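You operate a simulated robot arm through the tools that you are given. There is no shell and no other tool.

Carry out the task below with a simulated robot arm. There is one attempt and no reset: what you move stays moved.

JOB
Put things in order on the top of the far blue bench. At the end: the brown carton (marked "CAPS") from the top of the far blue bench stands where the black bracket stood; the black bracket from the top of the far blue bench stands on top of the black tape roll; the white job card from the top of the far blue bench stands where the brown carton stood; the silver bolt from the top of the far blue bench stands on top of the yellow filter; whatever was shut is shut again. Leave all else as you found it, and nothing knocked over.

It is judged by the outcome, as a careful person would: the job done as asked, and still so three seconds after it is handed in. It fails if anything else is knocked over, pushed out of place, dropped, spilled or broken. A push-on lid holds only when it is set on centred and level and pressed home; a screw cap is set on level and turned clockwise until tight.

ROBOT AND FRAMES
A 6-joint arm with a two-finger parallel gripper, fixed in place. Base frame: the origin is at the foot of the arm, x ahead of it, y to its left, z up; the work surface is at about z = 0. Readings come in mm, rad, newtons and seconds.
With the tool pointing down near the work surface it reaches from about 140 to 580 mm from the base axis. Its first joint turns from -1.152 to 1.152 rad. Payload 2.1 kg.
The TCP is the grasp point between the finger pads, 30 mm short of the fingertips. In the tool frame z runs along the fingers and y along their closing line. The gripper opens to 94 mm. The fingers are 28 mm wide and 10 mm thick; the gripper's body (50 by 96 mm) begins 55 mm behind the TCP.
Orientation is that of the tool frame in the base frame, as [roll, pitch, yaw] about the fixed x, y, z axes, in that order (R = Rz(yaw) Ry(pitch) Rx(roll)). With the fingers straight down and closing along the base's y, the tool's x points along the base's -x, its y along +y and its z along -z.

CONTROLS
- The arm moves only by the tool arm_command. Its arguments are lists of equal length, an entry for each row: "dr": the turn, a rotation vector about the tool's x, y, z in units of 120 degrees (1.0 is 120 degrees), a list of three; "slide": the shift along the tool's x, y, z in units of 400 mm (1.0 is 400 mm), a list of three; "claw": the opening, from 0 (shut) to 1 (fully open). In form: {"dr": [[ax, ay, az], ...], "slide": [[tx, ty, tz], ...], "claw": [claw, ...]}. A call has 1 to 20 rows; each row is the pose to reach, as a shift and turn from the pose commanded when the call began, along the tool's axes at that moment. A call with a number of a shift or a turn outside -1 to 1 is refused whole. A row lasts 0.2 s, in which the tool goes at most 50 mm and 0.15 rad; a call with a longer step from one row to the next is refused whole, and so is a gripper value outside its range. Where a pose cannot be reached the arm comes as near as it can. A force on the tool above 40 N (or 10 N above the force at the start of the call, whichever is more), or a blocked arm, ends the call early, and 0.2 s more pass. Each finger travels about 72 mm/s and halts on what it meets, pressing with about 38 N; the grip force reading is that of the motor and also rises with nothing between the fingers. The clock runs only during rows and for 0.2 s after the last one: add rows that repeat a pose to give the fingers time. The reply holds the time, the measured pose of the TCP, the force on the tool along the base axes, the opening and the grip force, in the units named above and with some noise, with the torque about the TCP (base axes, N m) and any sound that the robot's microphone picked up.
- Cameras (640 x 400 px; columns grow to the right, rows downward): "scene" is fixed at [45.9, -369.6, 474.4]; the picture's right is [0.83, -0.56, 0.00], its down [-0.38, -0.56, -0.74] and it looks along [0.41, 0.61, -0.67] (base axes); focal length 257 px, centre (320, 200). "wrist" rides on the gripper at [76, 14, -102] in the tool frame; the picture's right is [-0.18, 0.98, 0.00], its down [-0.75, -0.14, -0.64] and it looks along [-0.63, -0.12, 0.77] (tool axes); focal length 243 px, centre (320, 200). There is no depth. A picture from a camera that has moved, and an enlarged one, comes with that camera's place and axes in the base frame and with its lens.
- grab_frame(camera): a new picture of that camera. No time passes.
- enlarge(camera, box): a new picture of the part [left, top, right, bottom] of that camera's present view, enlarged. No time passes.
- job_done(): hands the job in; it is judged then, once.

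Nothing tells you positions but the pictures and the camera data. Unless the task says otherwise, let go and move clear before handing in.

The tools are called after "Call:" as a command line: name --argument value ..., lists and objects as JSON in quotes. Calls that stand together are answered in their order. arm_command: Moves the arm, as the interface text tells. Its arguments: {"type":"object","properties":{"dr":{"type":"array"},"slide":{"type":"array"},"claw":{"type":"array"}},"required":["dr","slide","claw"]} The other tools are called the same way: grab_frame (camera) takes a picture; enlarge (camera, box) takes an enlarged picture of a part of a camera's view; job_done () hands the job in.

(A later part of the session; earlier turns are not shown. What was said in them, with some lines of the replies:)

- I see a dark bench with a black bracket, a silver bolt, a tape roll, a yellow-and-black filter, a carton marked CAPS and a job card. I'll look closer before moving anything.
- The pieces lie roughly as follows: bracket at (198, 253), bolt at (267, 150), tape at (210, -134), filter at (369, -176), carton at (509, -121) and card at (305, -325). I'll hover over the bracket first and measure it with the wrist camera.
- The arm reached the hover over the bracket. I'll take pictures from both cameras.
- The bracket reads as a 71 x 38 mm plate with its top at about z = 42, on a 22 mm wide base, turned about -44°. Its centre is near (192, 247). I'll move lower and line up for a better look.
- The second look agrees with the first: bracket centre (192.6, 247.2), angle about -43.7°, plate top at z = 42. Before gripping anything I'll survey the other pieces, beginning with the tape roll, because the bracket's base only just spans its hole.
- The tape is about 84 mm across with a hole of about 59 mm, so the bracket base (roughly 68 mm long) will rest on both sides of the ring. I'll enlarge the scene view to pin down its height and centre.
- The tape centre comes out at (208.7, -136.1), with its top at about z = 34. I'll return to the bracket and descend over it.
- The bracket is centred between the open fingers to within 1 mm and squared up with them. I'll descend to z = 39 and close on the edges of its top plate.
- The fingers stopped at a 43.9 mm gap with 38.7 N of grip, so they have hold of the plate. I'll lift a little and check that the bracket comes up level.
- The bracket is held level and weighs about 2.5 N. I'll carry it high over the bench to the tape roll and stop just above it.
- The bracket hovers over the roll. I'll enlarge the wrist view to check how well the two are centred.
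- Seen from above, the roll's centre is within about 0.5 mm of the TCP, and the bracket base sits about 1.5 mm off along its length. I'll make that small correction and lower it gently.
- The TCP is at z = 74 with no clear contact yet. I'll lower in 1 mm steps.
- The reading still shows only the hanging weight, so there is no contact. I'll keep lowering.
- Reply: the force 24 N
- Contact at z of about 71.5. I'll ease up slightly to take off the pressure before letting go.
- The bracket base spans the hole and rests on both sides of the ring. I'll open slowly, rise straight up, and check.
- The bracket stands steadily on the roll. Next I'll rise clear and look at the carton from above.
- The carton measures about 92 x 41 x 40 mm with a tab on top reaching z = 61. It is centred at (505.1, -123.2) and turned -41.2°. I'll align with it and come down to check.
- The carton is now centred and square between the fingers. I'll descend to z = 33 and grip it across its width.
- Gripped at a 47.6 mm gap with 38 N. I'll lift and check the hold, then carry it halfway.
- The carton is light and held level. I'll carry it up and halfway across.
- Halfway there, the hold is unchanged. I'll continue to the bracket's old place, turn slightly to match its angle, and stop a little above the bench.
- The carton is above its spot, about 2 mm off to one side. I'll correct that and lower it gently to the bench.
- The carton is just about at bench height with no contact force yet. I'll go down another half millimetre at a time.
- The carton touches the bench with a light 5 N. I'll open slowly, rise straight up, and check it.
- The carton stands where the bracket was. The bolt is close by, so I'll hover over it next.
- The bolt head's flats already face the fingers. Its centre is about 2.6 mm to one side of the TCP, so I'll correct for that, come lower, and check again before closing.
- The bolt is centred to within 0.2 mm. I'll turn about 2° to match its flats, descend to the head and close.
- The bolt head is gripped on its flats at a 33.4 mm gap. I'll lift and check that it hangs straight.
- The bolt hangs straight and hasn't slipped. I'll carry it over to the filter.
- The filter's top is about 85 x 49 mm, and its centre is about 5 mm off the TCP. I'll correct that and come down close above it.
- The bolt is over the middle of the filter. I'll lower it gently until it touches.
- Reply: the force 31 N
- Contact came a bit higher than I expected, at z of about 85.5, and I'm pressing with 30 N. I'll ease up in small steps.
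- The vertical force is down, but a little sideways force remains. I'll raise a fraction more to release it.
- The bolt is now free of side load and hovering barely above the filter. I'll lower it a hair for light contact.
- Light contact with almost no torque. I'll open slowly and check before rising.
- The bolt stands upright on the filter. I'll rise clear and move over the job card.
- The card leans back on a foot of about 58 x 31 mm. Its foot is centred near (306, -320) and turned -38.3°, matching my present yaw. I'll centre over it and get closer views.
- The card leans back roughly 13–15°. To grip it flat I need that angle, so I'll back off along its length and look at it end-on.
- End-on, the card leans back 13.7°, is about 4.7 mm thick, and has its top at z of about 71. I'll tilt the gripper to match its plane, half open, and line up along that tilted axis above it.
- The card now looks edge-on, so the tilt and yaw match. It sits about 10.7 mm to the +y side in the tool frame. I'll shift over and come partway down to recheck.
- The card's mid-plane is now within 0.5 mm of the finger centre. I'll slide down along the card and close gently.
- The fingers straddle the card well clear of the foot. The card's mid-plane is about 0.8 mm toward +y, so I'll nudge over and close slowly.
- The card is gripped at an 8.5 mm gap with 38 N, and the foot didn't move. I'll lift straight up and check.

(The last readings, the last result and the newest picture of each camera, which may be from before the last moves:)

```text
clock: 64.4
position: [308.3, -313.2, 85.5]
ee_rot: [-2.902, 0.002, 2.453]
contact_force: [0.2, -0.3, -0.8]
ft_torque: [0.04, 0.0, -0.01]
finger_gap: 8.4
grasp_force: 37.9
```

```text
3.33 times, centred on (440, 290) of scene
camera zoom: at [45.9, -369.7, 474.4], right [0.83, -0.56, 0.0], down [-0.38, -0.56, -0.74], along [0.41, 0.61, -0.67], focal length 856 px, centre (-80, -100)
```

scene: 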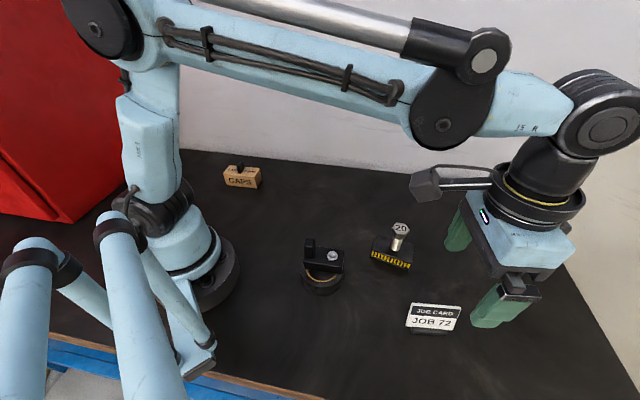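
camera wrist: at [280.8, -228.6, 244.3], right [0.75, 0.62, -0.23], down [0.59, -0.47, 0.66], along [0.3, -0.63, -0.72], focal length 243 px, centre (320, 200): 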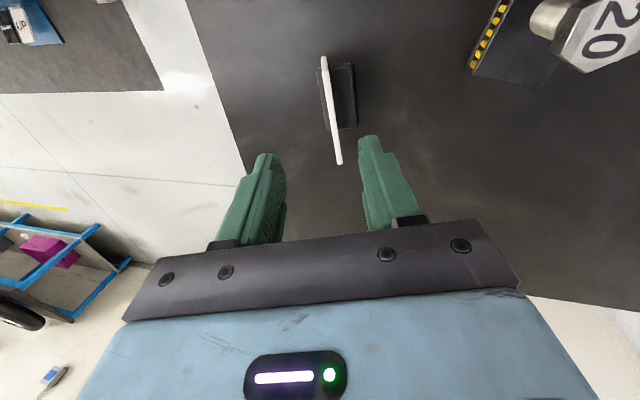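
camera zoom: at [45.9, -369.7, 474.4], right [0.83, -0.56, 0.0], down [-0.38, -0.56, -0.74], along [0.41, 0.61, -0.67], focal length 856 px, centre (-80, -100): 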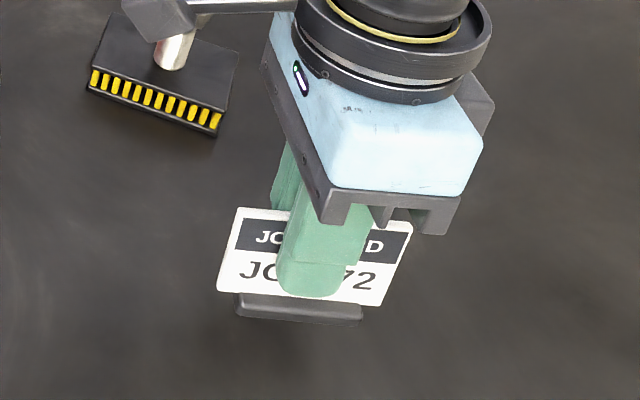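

The card came up whole with its foot. I'll carry it high past the bolt to the carton's old place and stop about 30 mm above the bench.

Call:
arm_command --dr '[[0, 0, 0], [0, 0, 0], [0, 0, 0], [0, 0, 0], [0, 0, 0], [0, 0, 0], [0, 0, 0], [0, 0, 0], [0, 0, 0], [0, 0, 0], [0, 0, 0], [0, 0, 0]]' --slide '[[0, -0.02, -0.081], [0, -0.04, -0.162], [0, -0.0593, -0.2429], [-0.0093, 0.0241, -0.2633], [-0.0186, 0.1075, -0.2836], [-0.0279, 0.1909, -0.304], [-0.0373, 0.2743, -0.3244], [-0.0466, 0.3576, -0.3447], [-0.0559, 0.441, -0.3651], [-0.0652, 0.5244, -0.3854], [-0.0745, 0.6078, -0.4058], [-0.0745, 0.6078, -0.4058]]' --claw '[0.03, 0.03, 0.03, 0.03, 0.03, 0.03, 0.03, 0.03, 0.03, 0.03, 0.03, 0.03]'

Call:
grab_frame --camera "scene"

```text
clock: 67.0
position: [505.9, -120.0, 185.0]
ee_rot: [-2.903, -0.001, 2.453]
contact_force: [0.3, 0.1, -0.1]
ft_torque: [0.04, 0.0, 0.05]
finger_gap: 8.6
grasp_force: 37.5
```

```text
taken
```

scene: 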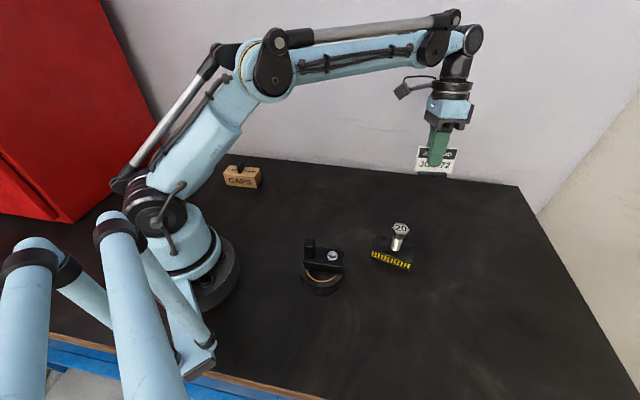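

The card is above its destination at the pose I wanted. I'll lower straight down to about 15 mm above the bench.

Call:
arm_command --dr '[[0, 0, 0], [0, 0, 0], [0, 0, 0], [0, 0, 0], [0, 0, 0]]' --slide '[[0, 0.02, 0.0818], [0, 0.04, 0.1637], [0, 0.058, 0.2374], [0, 0.0682, 0.279], [0, 0.0682, 0.279]]' --claw '[0.03, 0.03, 0.03, 0.03, 0.03]'

Call:
enlarge --camera "scene" --box '[370, 130, 490, 240]'

Call:
enlarge --camera "wrist" --box '[240, 80, 400, 240]'

```text
clock: 68.2
position: [505.2, -120.0, 70.8]
ee_rot: [-2.903, 0.001, 2.453]
contact_force: [0.0, -0.3, -0.7]
ft_torque: [0.0, 0.02, 0.0]
finger_gap: 8.7
grasp_force: 38.2
```

```text
3.64 times, centred on (430, 185) of scene
camera zoom: at [45.9, -369.6, 474.4], right [0.83, -0.56, 0.0], down [-0.38, -0.56, -0.74], along [0.41, 0.61, -0.67], focal length 934 px, centre (-80, 254)
```

zoom: 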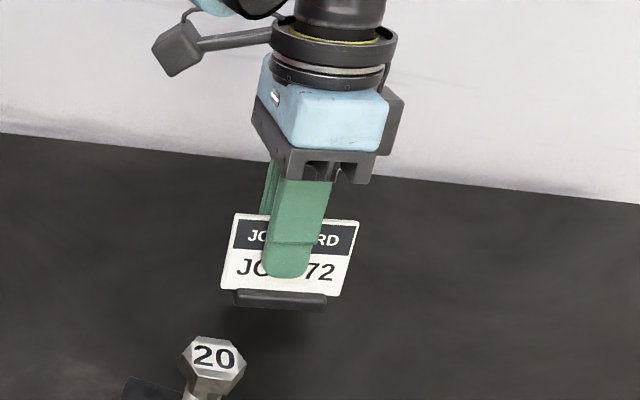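

```text
2.50 times, centred on (320, 160) of wrist
camera zoom: at [470.7, -42.2, 164.8], right [0.75, 0.62, -0.23], down [0.59, -0.47, 0.66], along [0.3, -0.63, -0.72], focal length 606 px, centre (320, 300)
```

zoom: 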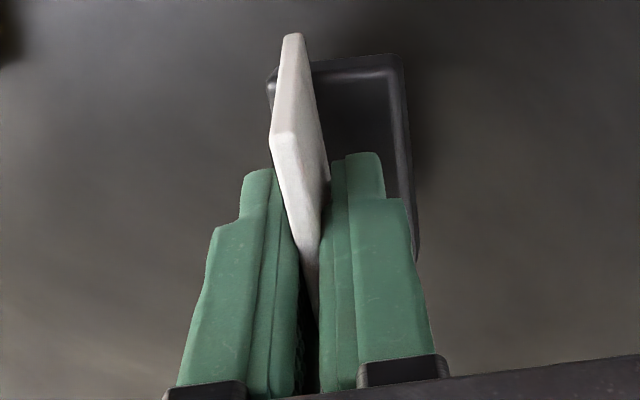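

Call:
arm_command --dr '[[0, 0, 0], [0, 0, 0], [0, 0, 0], [0, 0, 0]]' --slide '[[0, 0.0035, 0.0145], [0, 0.006, 0.025], [0, 0.0078, 0.0317], [0, 0.0078, 0.0317]]' --claw '[0.03, 0.03, 0.03, 0.03]'

```text
clock: 69.2
position: [505.4, -119.2, 57.5]
ee_rot: [-2.902, 0.001, 2.455]
contact_force: [0.4, 0.2, -1.0]
ft_torque: [0.03, -0.02, 0.02]
finger_gap: 8.3
grasp_force: 38.0
```

The card is at z = 57.5 with no contact yet, and I expect contact near 54.5. I'll continue in small steps.

Call:
arm_command --dr '[[0, 0, 0], [0, 0, 0], [0, 0, 0]]' --slide '[[0, 0.0006, 0.0024], [0, 0.0012, 0.0048], [0, 0.0012, 0.0048]]' --claw '[0.03, 0.03, 0.03]'

```text
clock: 70.0
position: [504.6, -119.6, 55.1]
ee_rot: [-2.903, 0.002, 2.454]
contact_force: [0.2, -0.4, 0.1]
ft_torque: [-0.01, -0.03, -0.01]
finger_gap: 8.5
grasp_force: 38.2
```

Call:
arm_command --dr '[[0, 0, 0], [0, 0, 0]]' --slide '[[0, 0.0003, 0.0012], [0, 0.0003, 0.0012]]' --claw '[0.03, 0.03]'

```text
clock: 70.6
position: [505.7, -120.1, 54.6]
ee_rot: [-2.902, 0.001, 2.455]
contact_force: [0.1, -0.6, 0.9]
ft_torque: [-0.04, -0.03, -0.01]
finger_gap: 8.4
grasp_force: 37.6
```

Call:
arm_command --dr '[[0, 0, 0], [0, 0, 0]]' --slide '[[0, 0.0003, 0.0012], [0, 0.0003, 0.0012]]' --claw '[0.03, 0.03]'

Call:
enlarge --camera "scene" --box '[390, 160, 470, 240]'

```text
clock: 71.2
position: [505.5, -119.8, 54.8]
ee_rot: [-2.906, 0.004, 2.453]
contact_force: [3.2, 2.2, 10.0]
ft_torque: [-0.1, -0.05, 0.06]
finger_gap: 8.4
grasp_force: 37.9
```

```text
5.00 times, centred on (430, 200) of scene
camera zoom: at [45.9, -369.6, 474.4], right [0.83, -0.56, 0.0], down [-0.38, -0.56, -0.74], along [0.41, 0.61, -0.67], focal length 1284 px, centre (-230, 200)
```

zoom: 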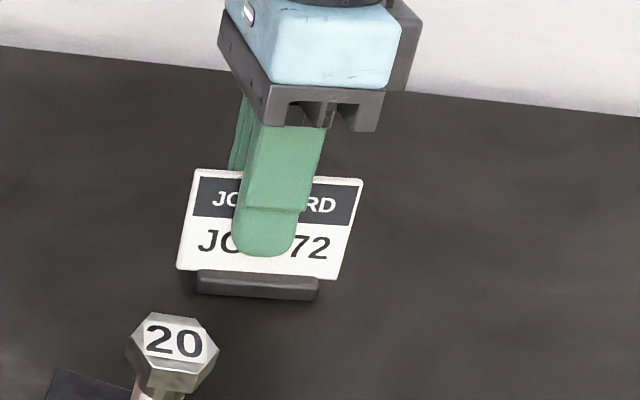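

The foot is on the bench with 10 N. I'll ease off slightly and open slowly.

Call:
arm_command --dr '[[0, 0, 0], [0, 0, 0], [0, 0, 0], [0, 0, 0], [0, 0, 0], [0, 0, 0], [0, 0, 0], [0, 0, 0]]' --slide '[[0, -0.0001, -0.0005], [0, -0.0001, -0.0005], [0, -0.0001, -0.0005], [0, -0.0001, -0.0005], [0, -0.0001, -0.0005], [0, -0.0001, -0.0005], [0, -0.0001, -0.0005], [0, -0.0001, -0.0005]]' --claw '[0.03, 0.07, 0.1, 0.13, 0.18, 0.28, 0.4, 0.45]'

Call:
enlarge --camera "scene" --box '[390, 160, 470, 240]'

Call:
enlarge --camera "wrist" --box '[240, 80, 400, 240]'

```text
clock: 73.0
position: [507.3, -120.0, 53.9]
ee_rot: [-2.903, 0.001, 2.452]
contact_force: [-0.6, -0.5, 0.1]
ft_torque: [0.0, -0.05, 0.0]
finger_gap: 42.5
grasp_force: 0.0
```

```text
5.00 times, centred on (430, 200) of scene
camera zoom: at [45.9, -369.6, 474.4], right [0.83, -0.56, 0.0], down [-0.38, -0.56, -0.74], along [0.41, 0.61, -0.67], focal length 1284 px, centre (-230, 200)
```

zoom: 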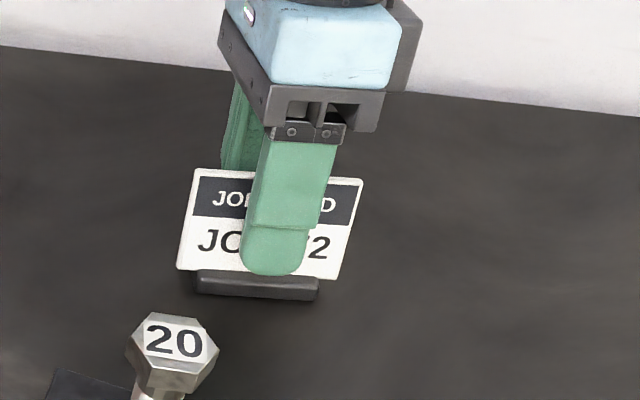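

```text
2.50 times, centred on (320, 160) of wrist
camera zoom: at [470.7, -42.1, 148.6], right [0.75, 0.62, -0.23], down [0.59, -0.47, 0.66], along [0.3, -0.63, -0.72], focal length 606 px, centre (320, 300)
```

zoom: 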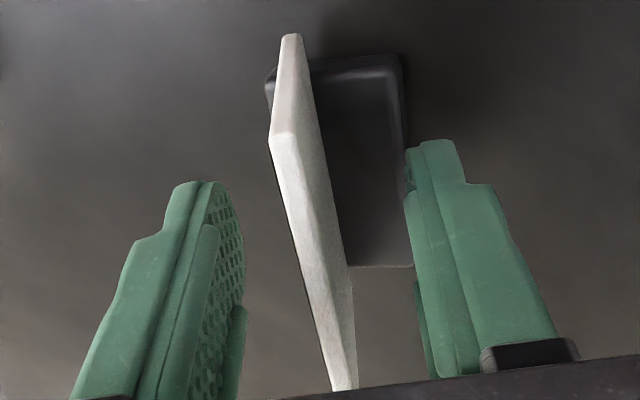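

The card stands free. I'll back out along its plane, then straighten up and look over the whole bench.

Call:
arm_command --dr '[[0, 0, 0], [0, 0, 0], [0, 0, 0], [0, 0, 0], [-0.03, 0, 0], [-0.06, 0, 0], [-0.09, 0, 0], [-0.114, 0, 0], [-0.114, 0, 0]]' --slide '[[0, 0, -0.03], [0, 0, -0.1], [0, 0, -0.18], [0, 0, -0.26], [0.02, -0.02, -0.28], [0.05, -0.04, -0.3], [0.08, -0.06, -0.3], [0.12, -0.08, -0.3], [0.12, -0.08, -0.3]]' --claw '[0.45, 0.45, 0.45, 0.45, 0.6, 0.8, 1, 1, 1]'

Call:
grab_frame --camera "scene"

Call:
grab_frame --camera "wrist"

```text
clock: 75.0
position: [465.9, -91.2, 178.3]
ee_rot: [3.14, 0.003, 2.453]
contact_force: [0.0, 1.0, 0.0]
ft_torque: [0.03, 0.01, -0.01]
finger_gap: 94.0
grasp_force: 0.1
```

```text
taken
```

scene: 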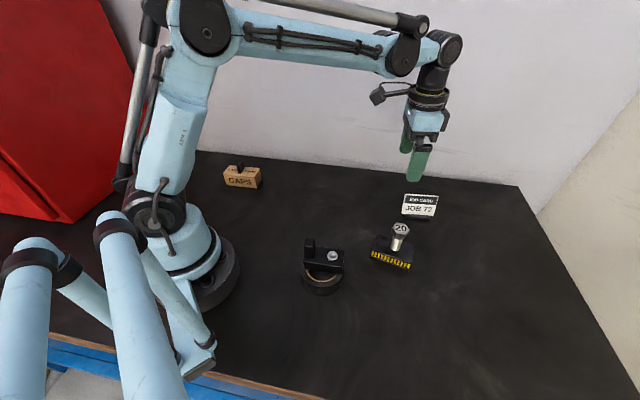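

```text
taken
camera wrist: at [416.3, -32.3, 278.7], right [0.77, 0.64, 0.0], down [0.49, -0.59, 0.64], along [0.41, -0.49, -0.77], focal length 243 px, centre (320, 200)
```

wrist: 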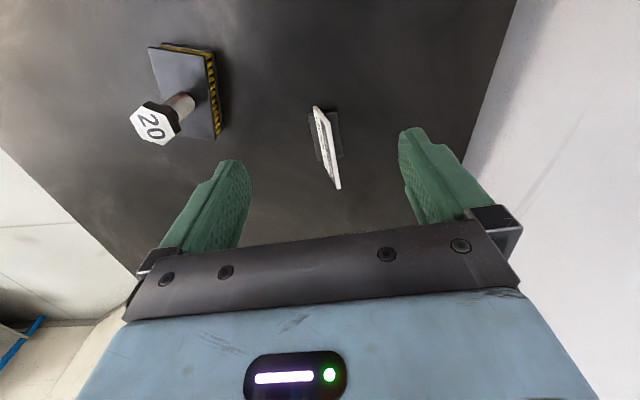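

Everything appears to be in place. I'll enlarge each item to confirm position and steadiness.

Call:
enlarge --camera "wrist" --box '[270, 80, 390, 200]'

Call:
enlarge --camera "scene" --box '[280, 180, 460, 310]'

Call:
enlarge --camera "scene" --box '[200, 140, 320, 215]'

Call:
enlarge --camera "scene" --box '[285, 225, 360, 305]'

```text
3.33 times, centred on (330, 140) of wrist
camera zoom: at [416.3, -32.3, 278.7], right [0.77, 0.64, 0.0], down [0.49, -0.59, 0.64], along [0.41, -0.49, -0.77], focal length 809 px, centre (287, 400)
```

zoom: 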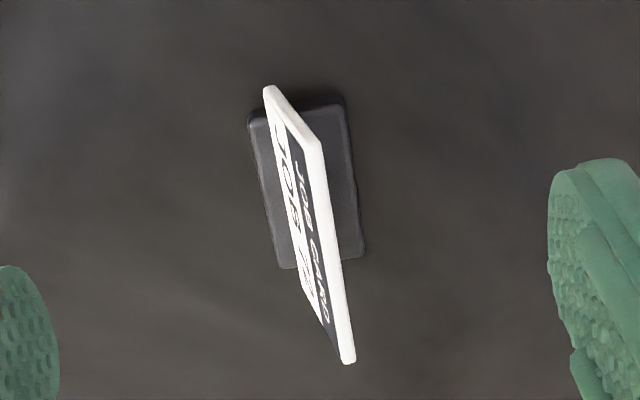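

```text
3.08 times, centred on (370, 245) of scene
camera zoom: at [45.9, -369.6, 474.4], right [0.83, -0.56, 0.0], down [-0.38, -0.56, -0.74], along [0.41, 0.61, -0.67], focal length 790 px, centre (166, 62)
```

zoom: 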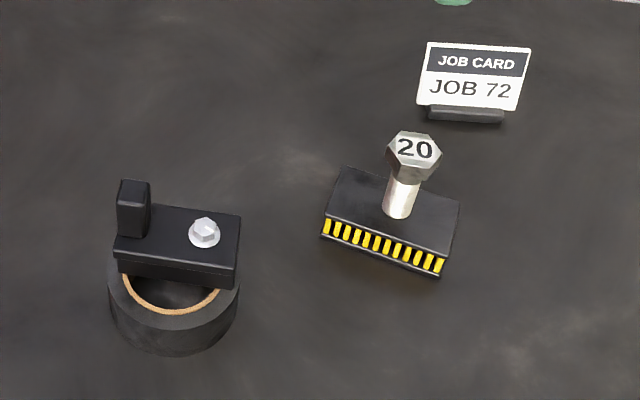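

```text
5.33 times, centred on (260, 178) of scene
camera zoom: at [45.9, -369.6, 474.4], right [0.83, -0.56, 0.0], down [-0.38, -0.56, -0.74], along [0.41, 0.61, -0.67], focal length 1369 px, centre (640, 320)
```

zoom: 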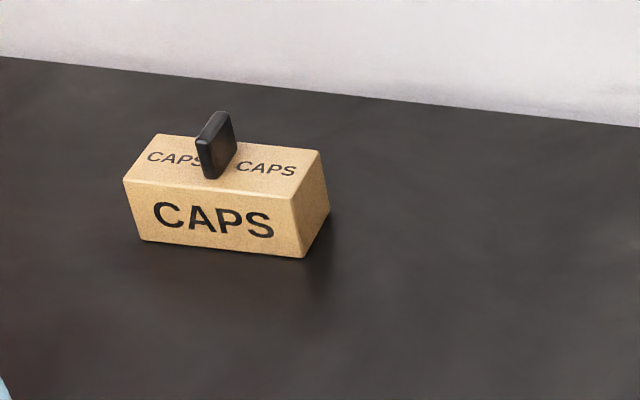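

```text
5.00 times, centred on (322, 265) of scene
camera zoom: at [45.9, -369.6, 474.4], right [0.83, -0.56, 0.0], down [-0.38, -0.56, -0.74], along [0.41, 0.61, -0.67], focal length 1284 px, centre (308, -125)
```

zoom: 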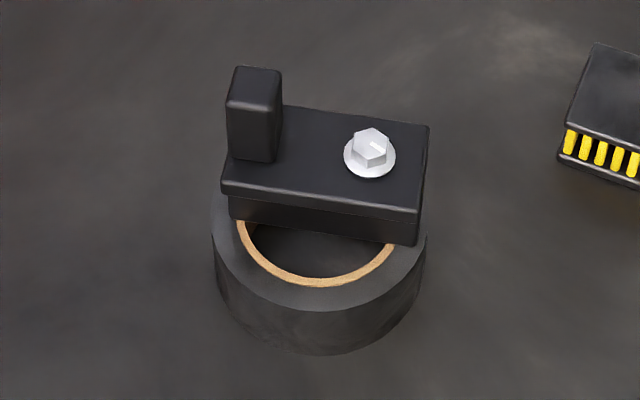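

All checks agree. The card's foot is at (504.1, -123.9), within about 1 mm of the carton's old centre, and the filter and tape haven't moved. I'll raise the arm well clear and take a last look.

Call:
arm_command --dr '[[0, 0, 0], [0, 0, 0], [0, 0, 0], [0, 0, 0], [0, 0, 0], [0, 0, 0], [0, 0, 0]]' --slide '[[0.02, 0, -0.08], [0.05, 0, -0.16], [0.1, 0, -0.23], [0.15, 0, -0.25], [0.2, 0, -0.25], [0.2, 0, -0.25], [0.2, 0, -0.25]]' --claw '[1, 1, 1, 1, 1, 1, 1]'

Call:
grab_frame --camera "scene"

Call:
grab_frame --camera "wrist"

```text
clock: 76.6
position: [405.3, -41.6, 278.5]
ee_rot: [-3.141, 0.002, 2.452]
contact_force: [0.7, -0.1, -0.3]
ft_torque: [0.02, -0.04, 0.02]
finger_gap: 94.0
grasp_force: 0.1
```

```text
taken
```

scene: 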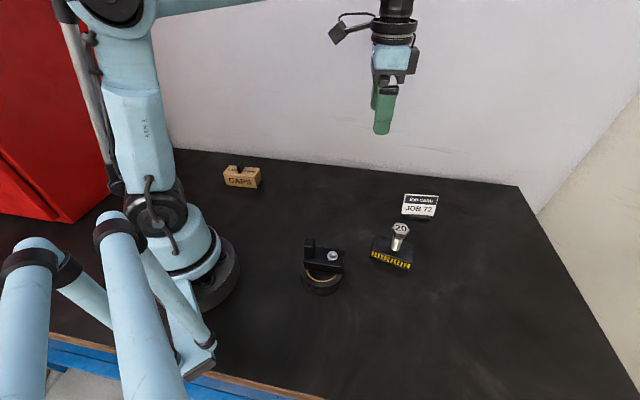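

```text
taken
camera wrist: at [354.6, 18.1, 378.5], right [0.77, 0.64, 0.0], down [0.49, -0.59, 0.64], along [0.41, -0.49, -0.77], focal length 243 px, centre (320, 200)
```

wrist: 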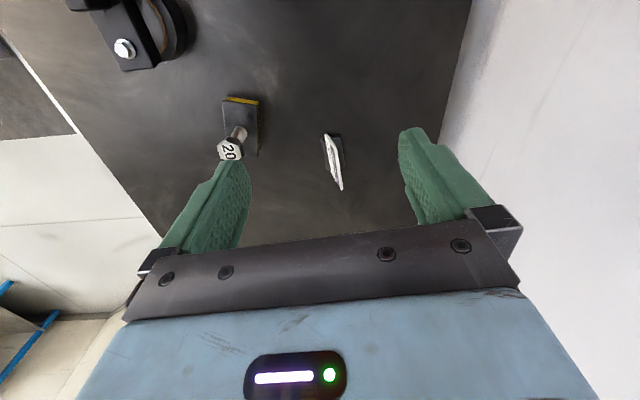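

The carton stands where the bracket was, the bracket is on the tape roll, the card is where the carton was, and the bolt is upright on the filter. Nothing was opened along the way, and the arm is empty and clear, so I'm handing the job in.

Call:
job_done

```text
The job is handed in.
```

The bench is in order and I've handed the job in; I have no verdict back yet. After the last move I checked both cameras: everything was upright and steady, and the arm was empty and clear.

- **Carton ("CAPS"):** it stands where the bracket stood, turned to match the bracket's old angle.
- **Bracket:** it stands on the tape roll, with its base spanning the hole and resting on both sides of the ring.
- **Job card:** it stands where the carton stood, its foot about 1 mm from the carton's old centre. It keeps its own angle and its backward lean.
- **Bolt:** it stands upright near the middle of the filter's top.

I opened nothing, so there was nothing to shut again. The tape roll and filter line up with where they were in the first pictures.
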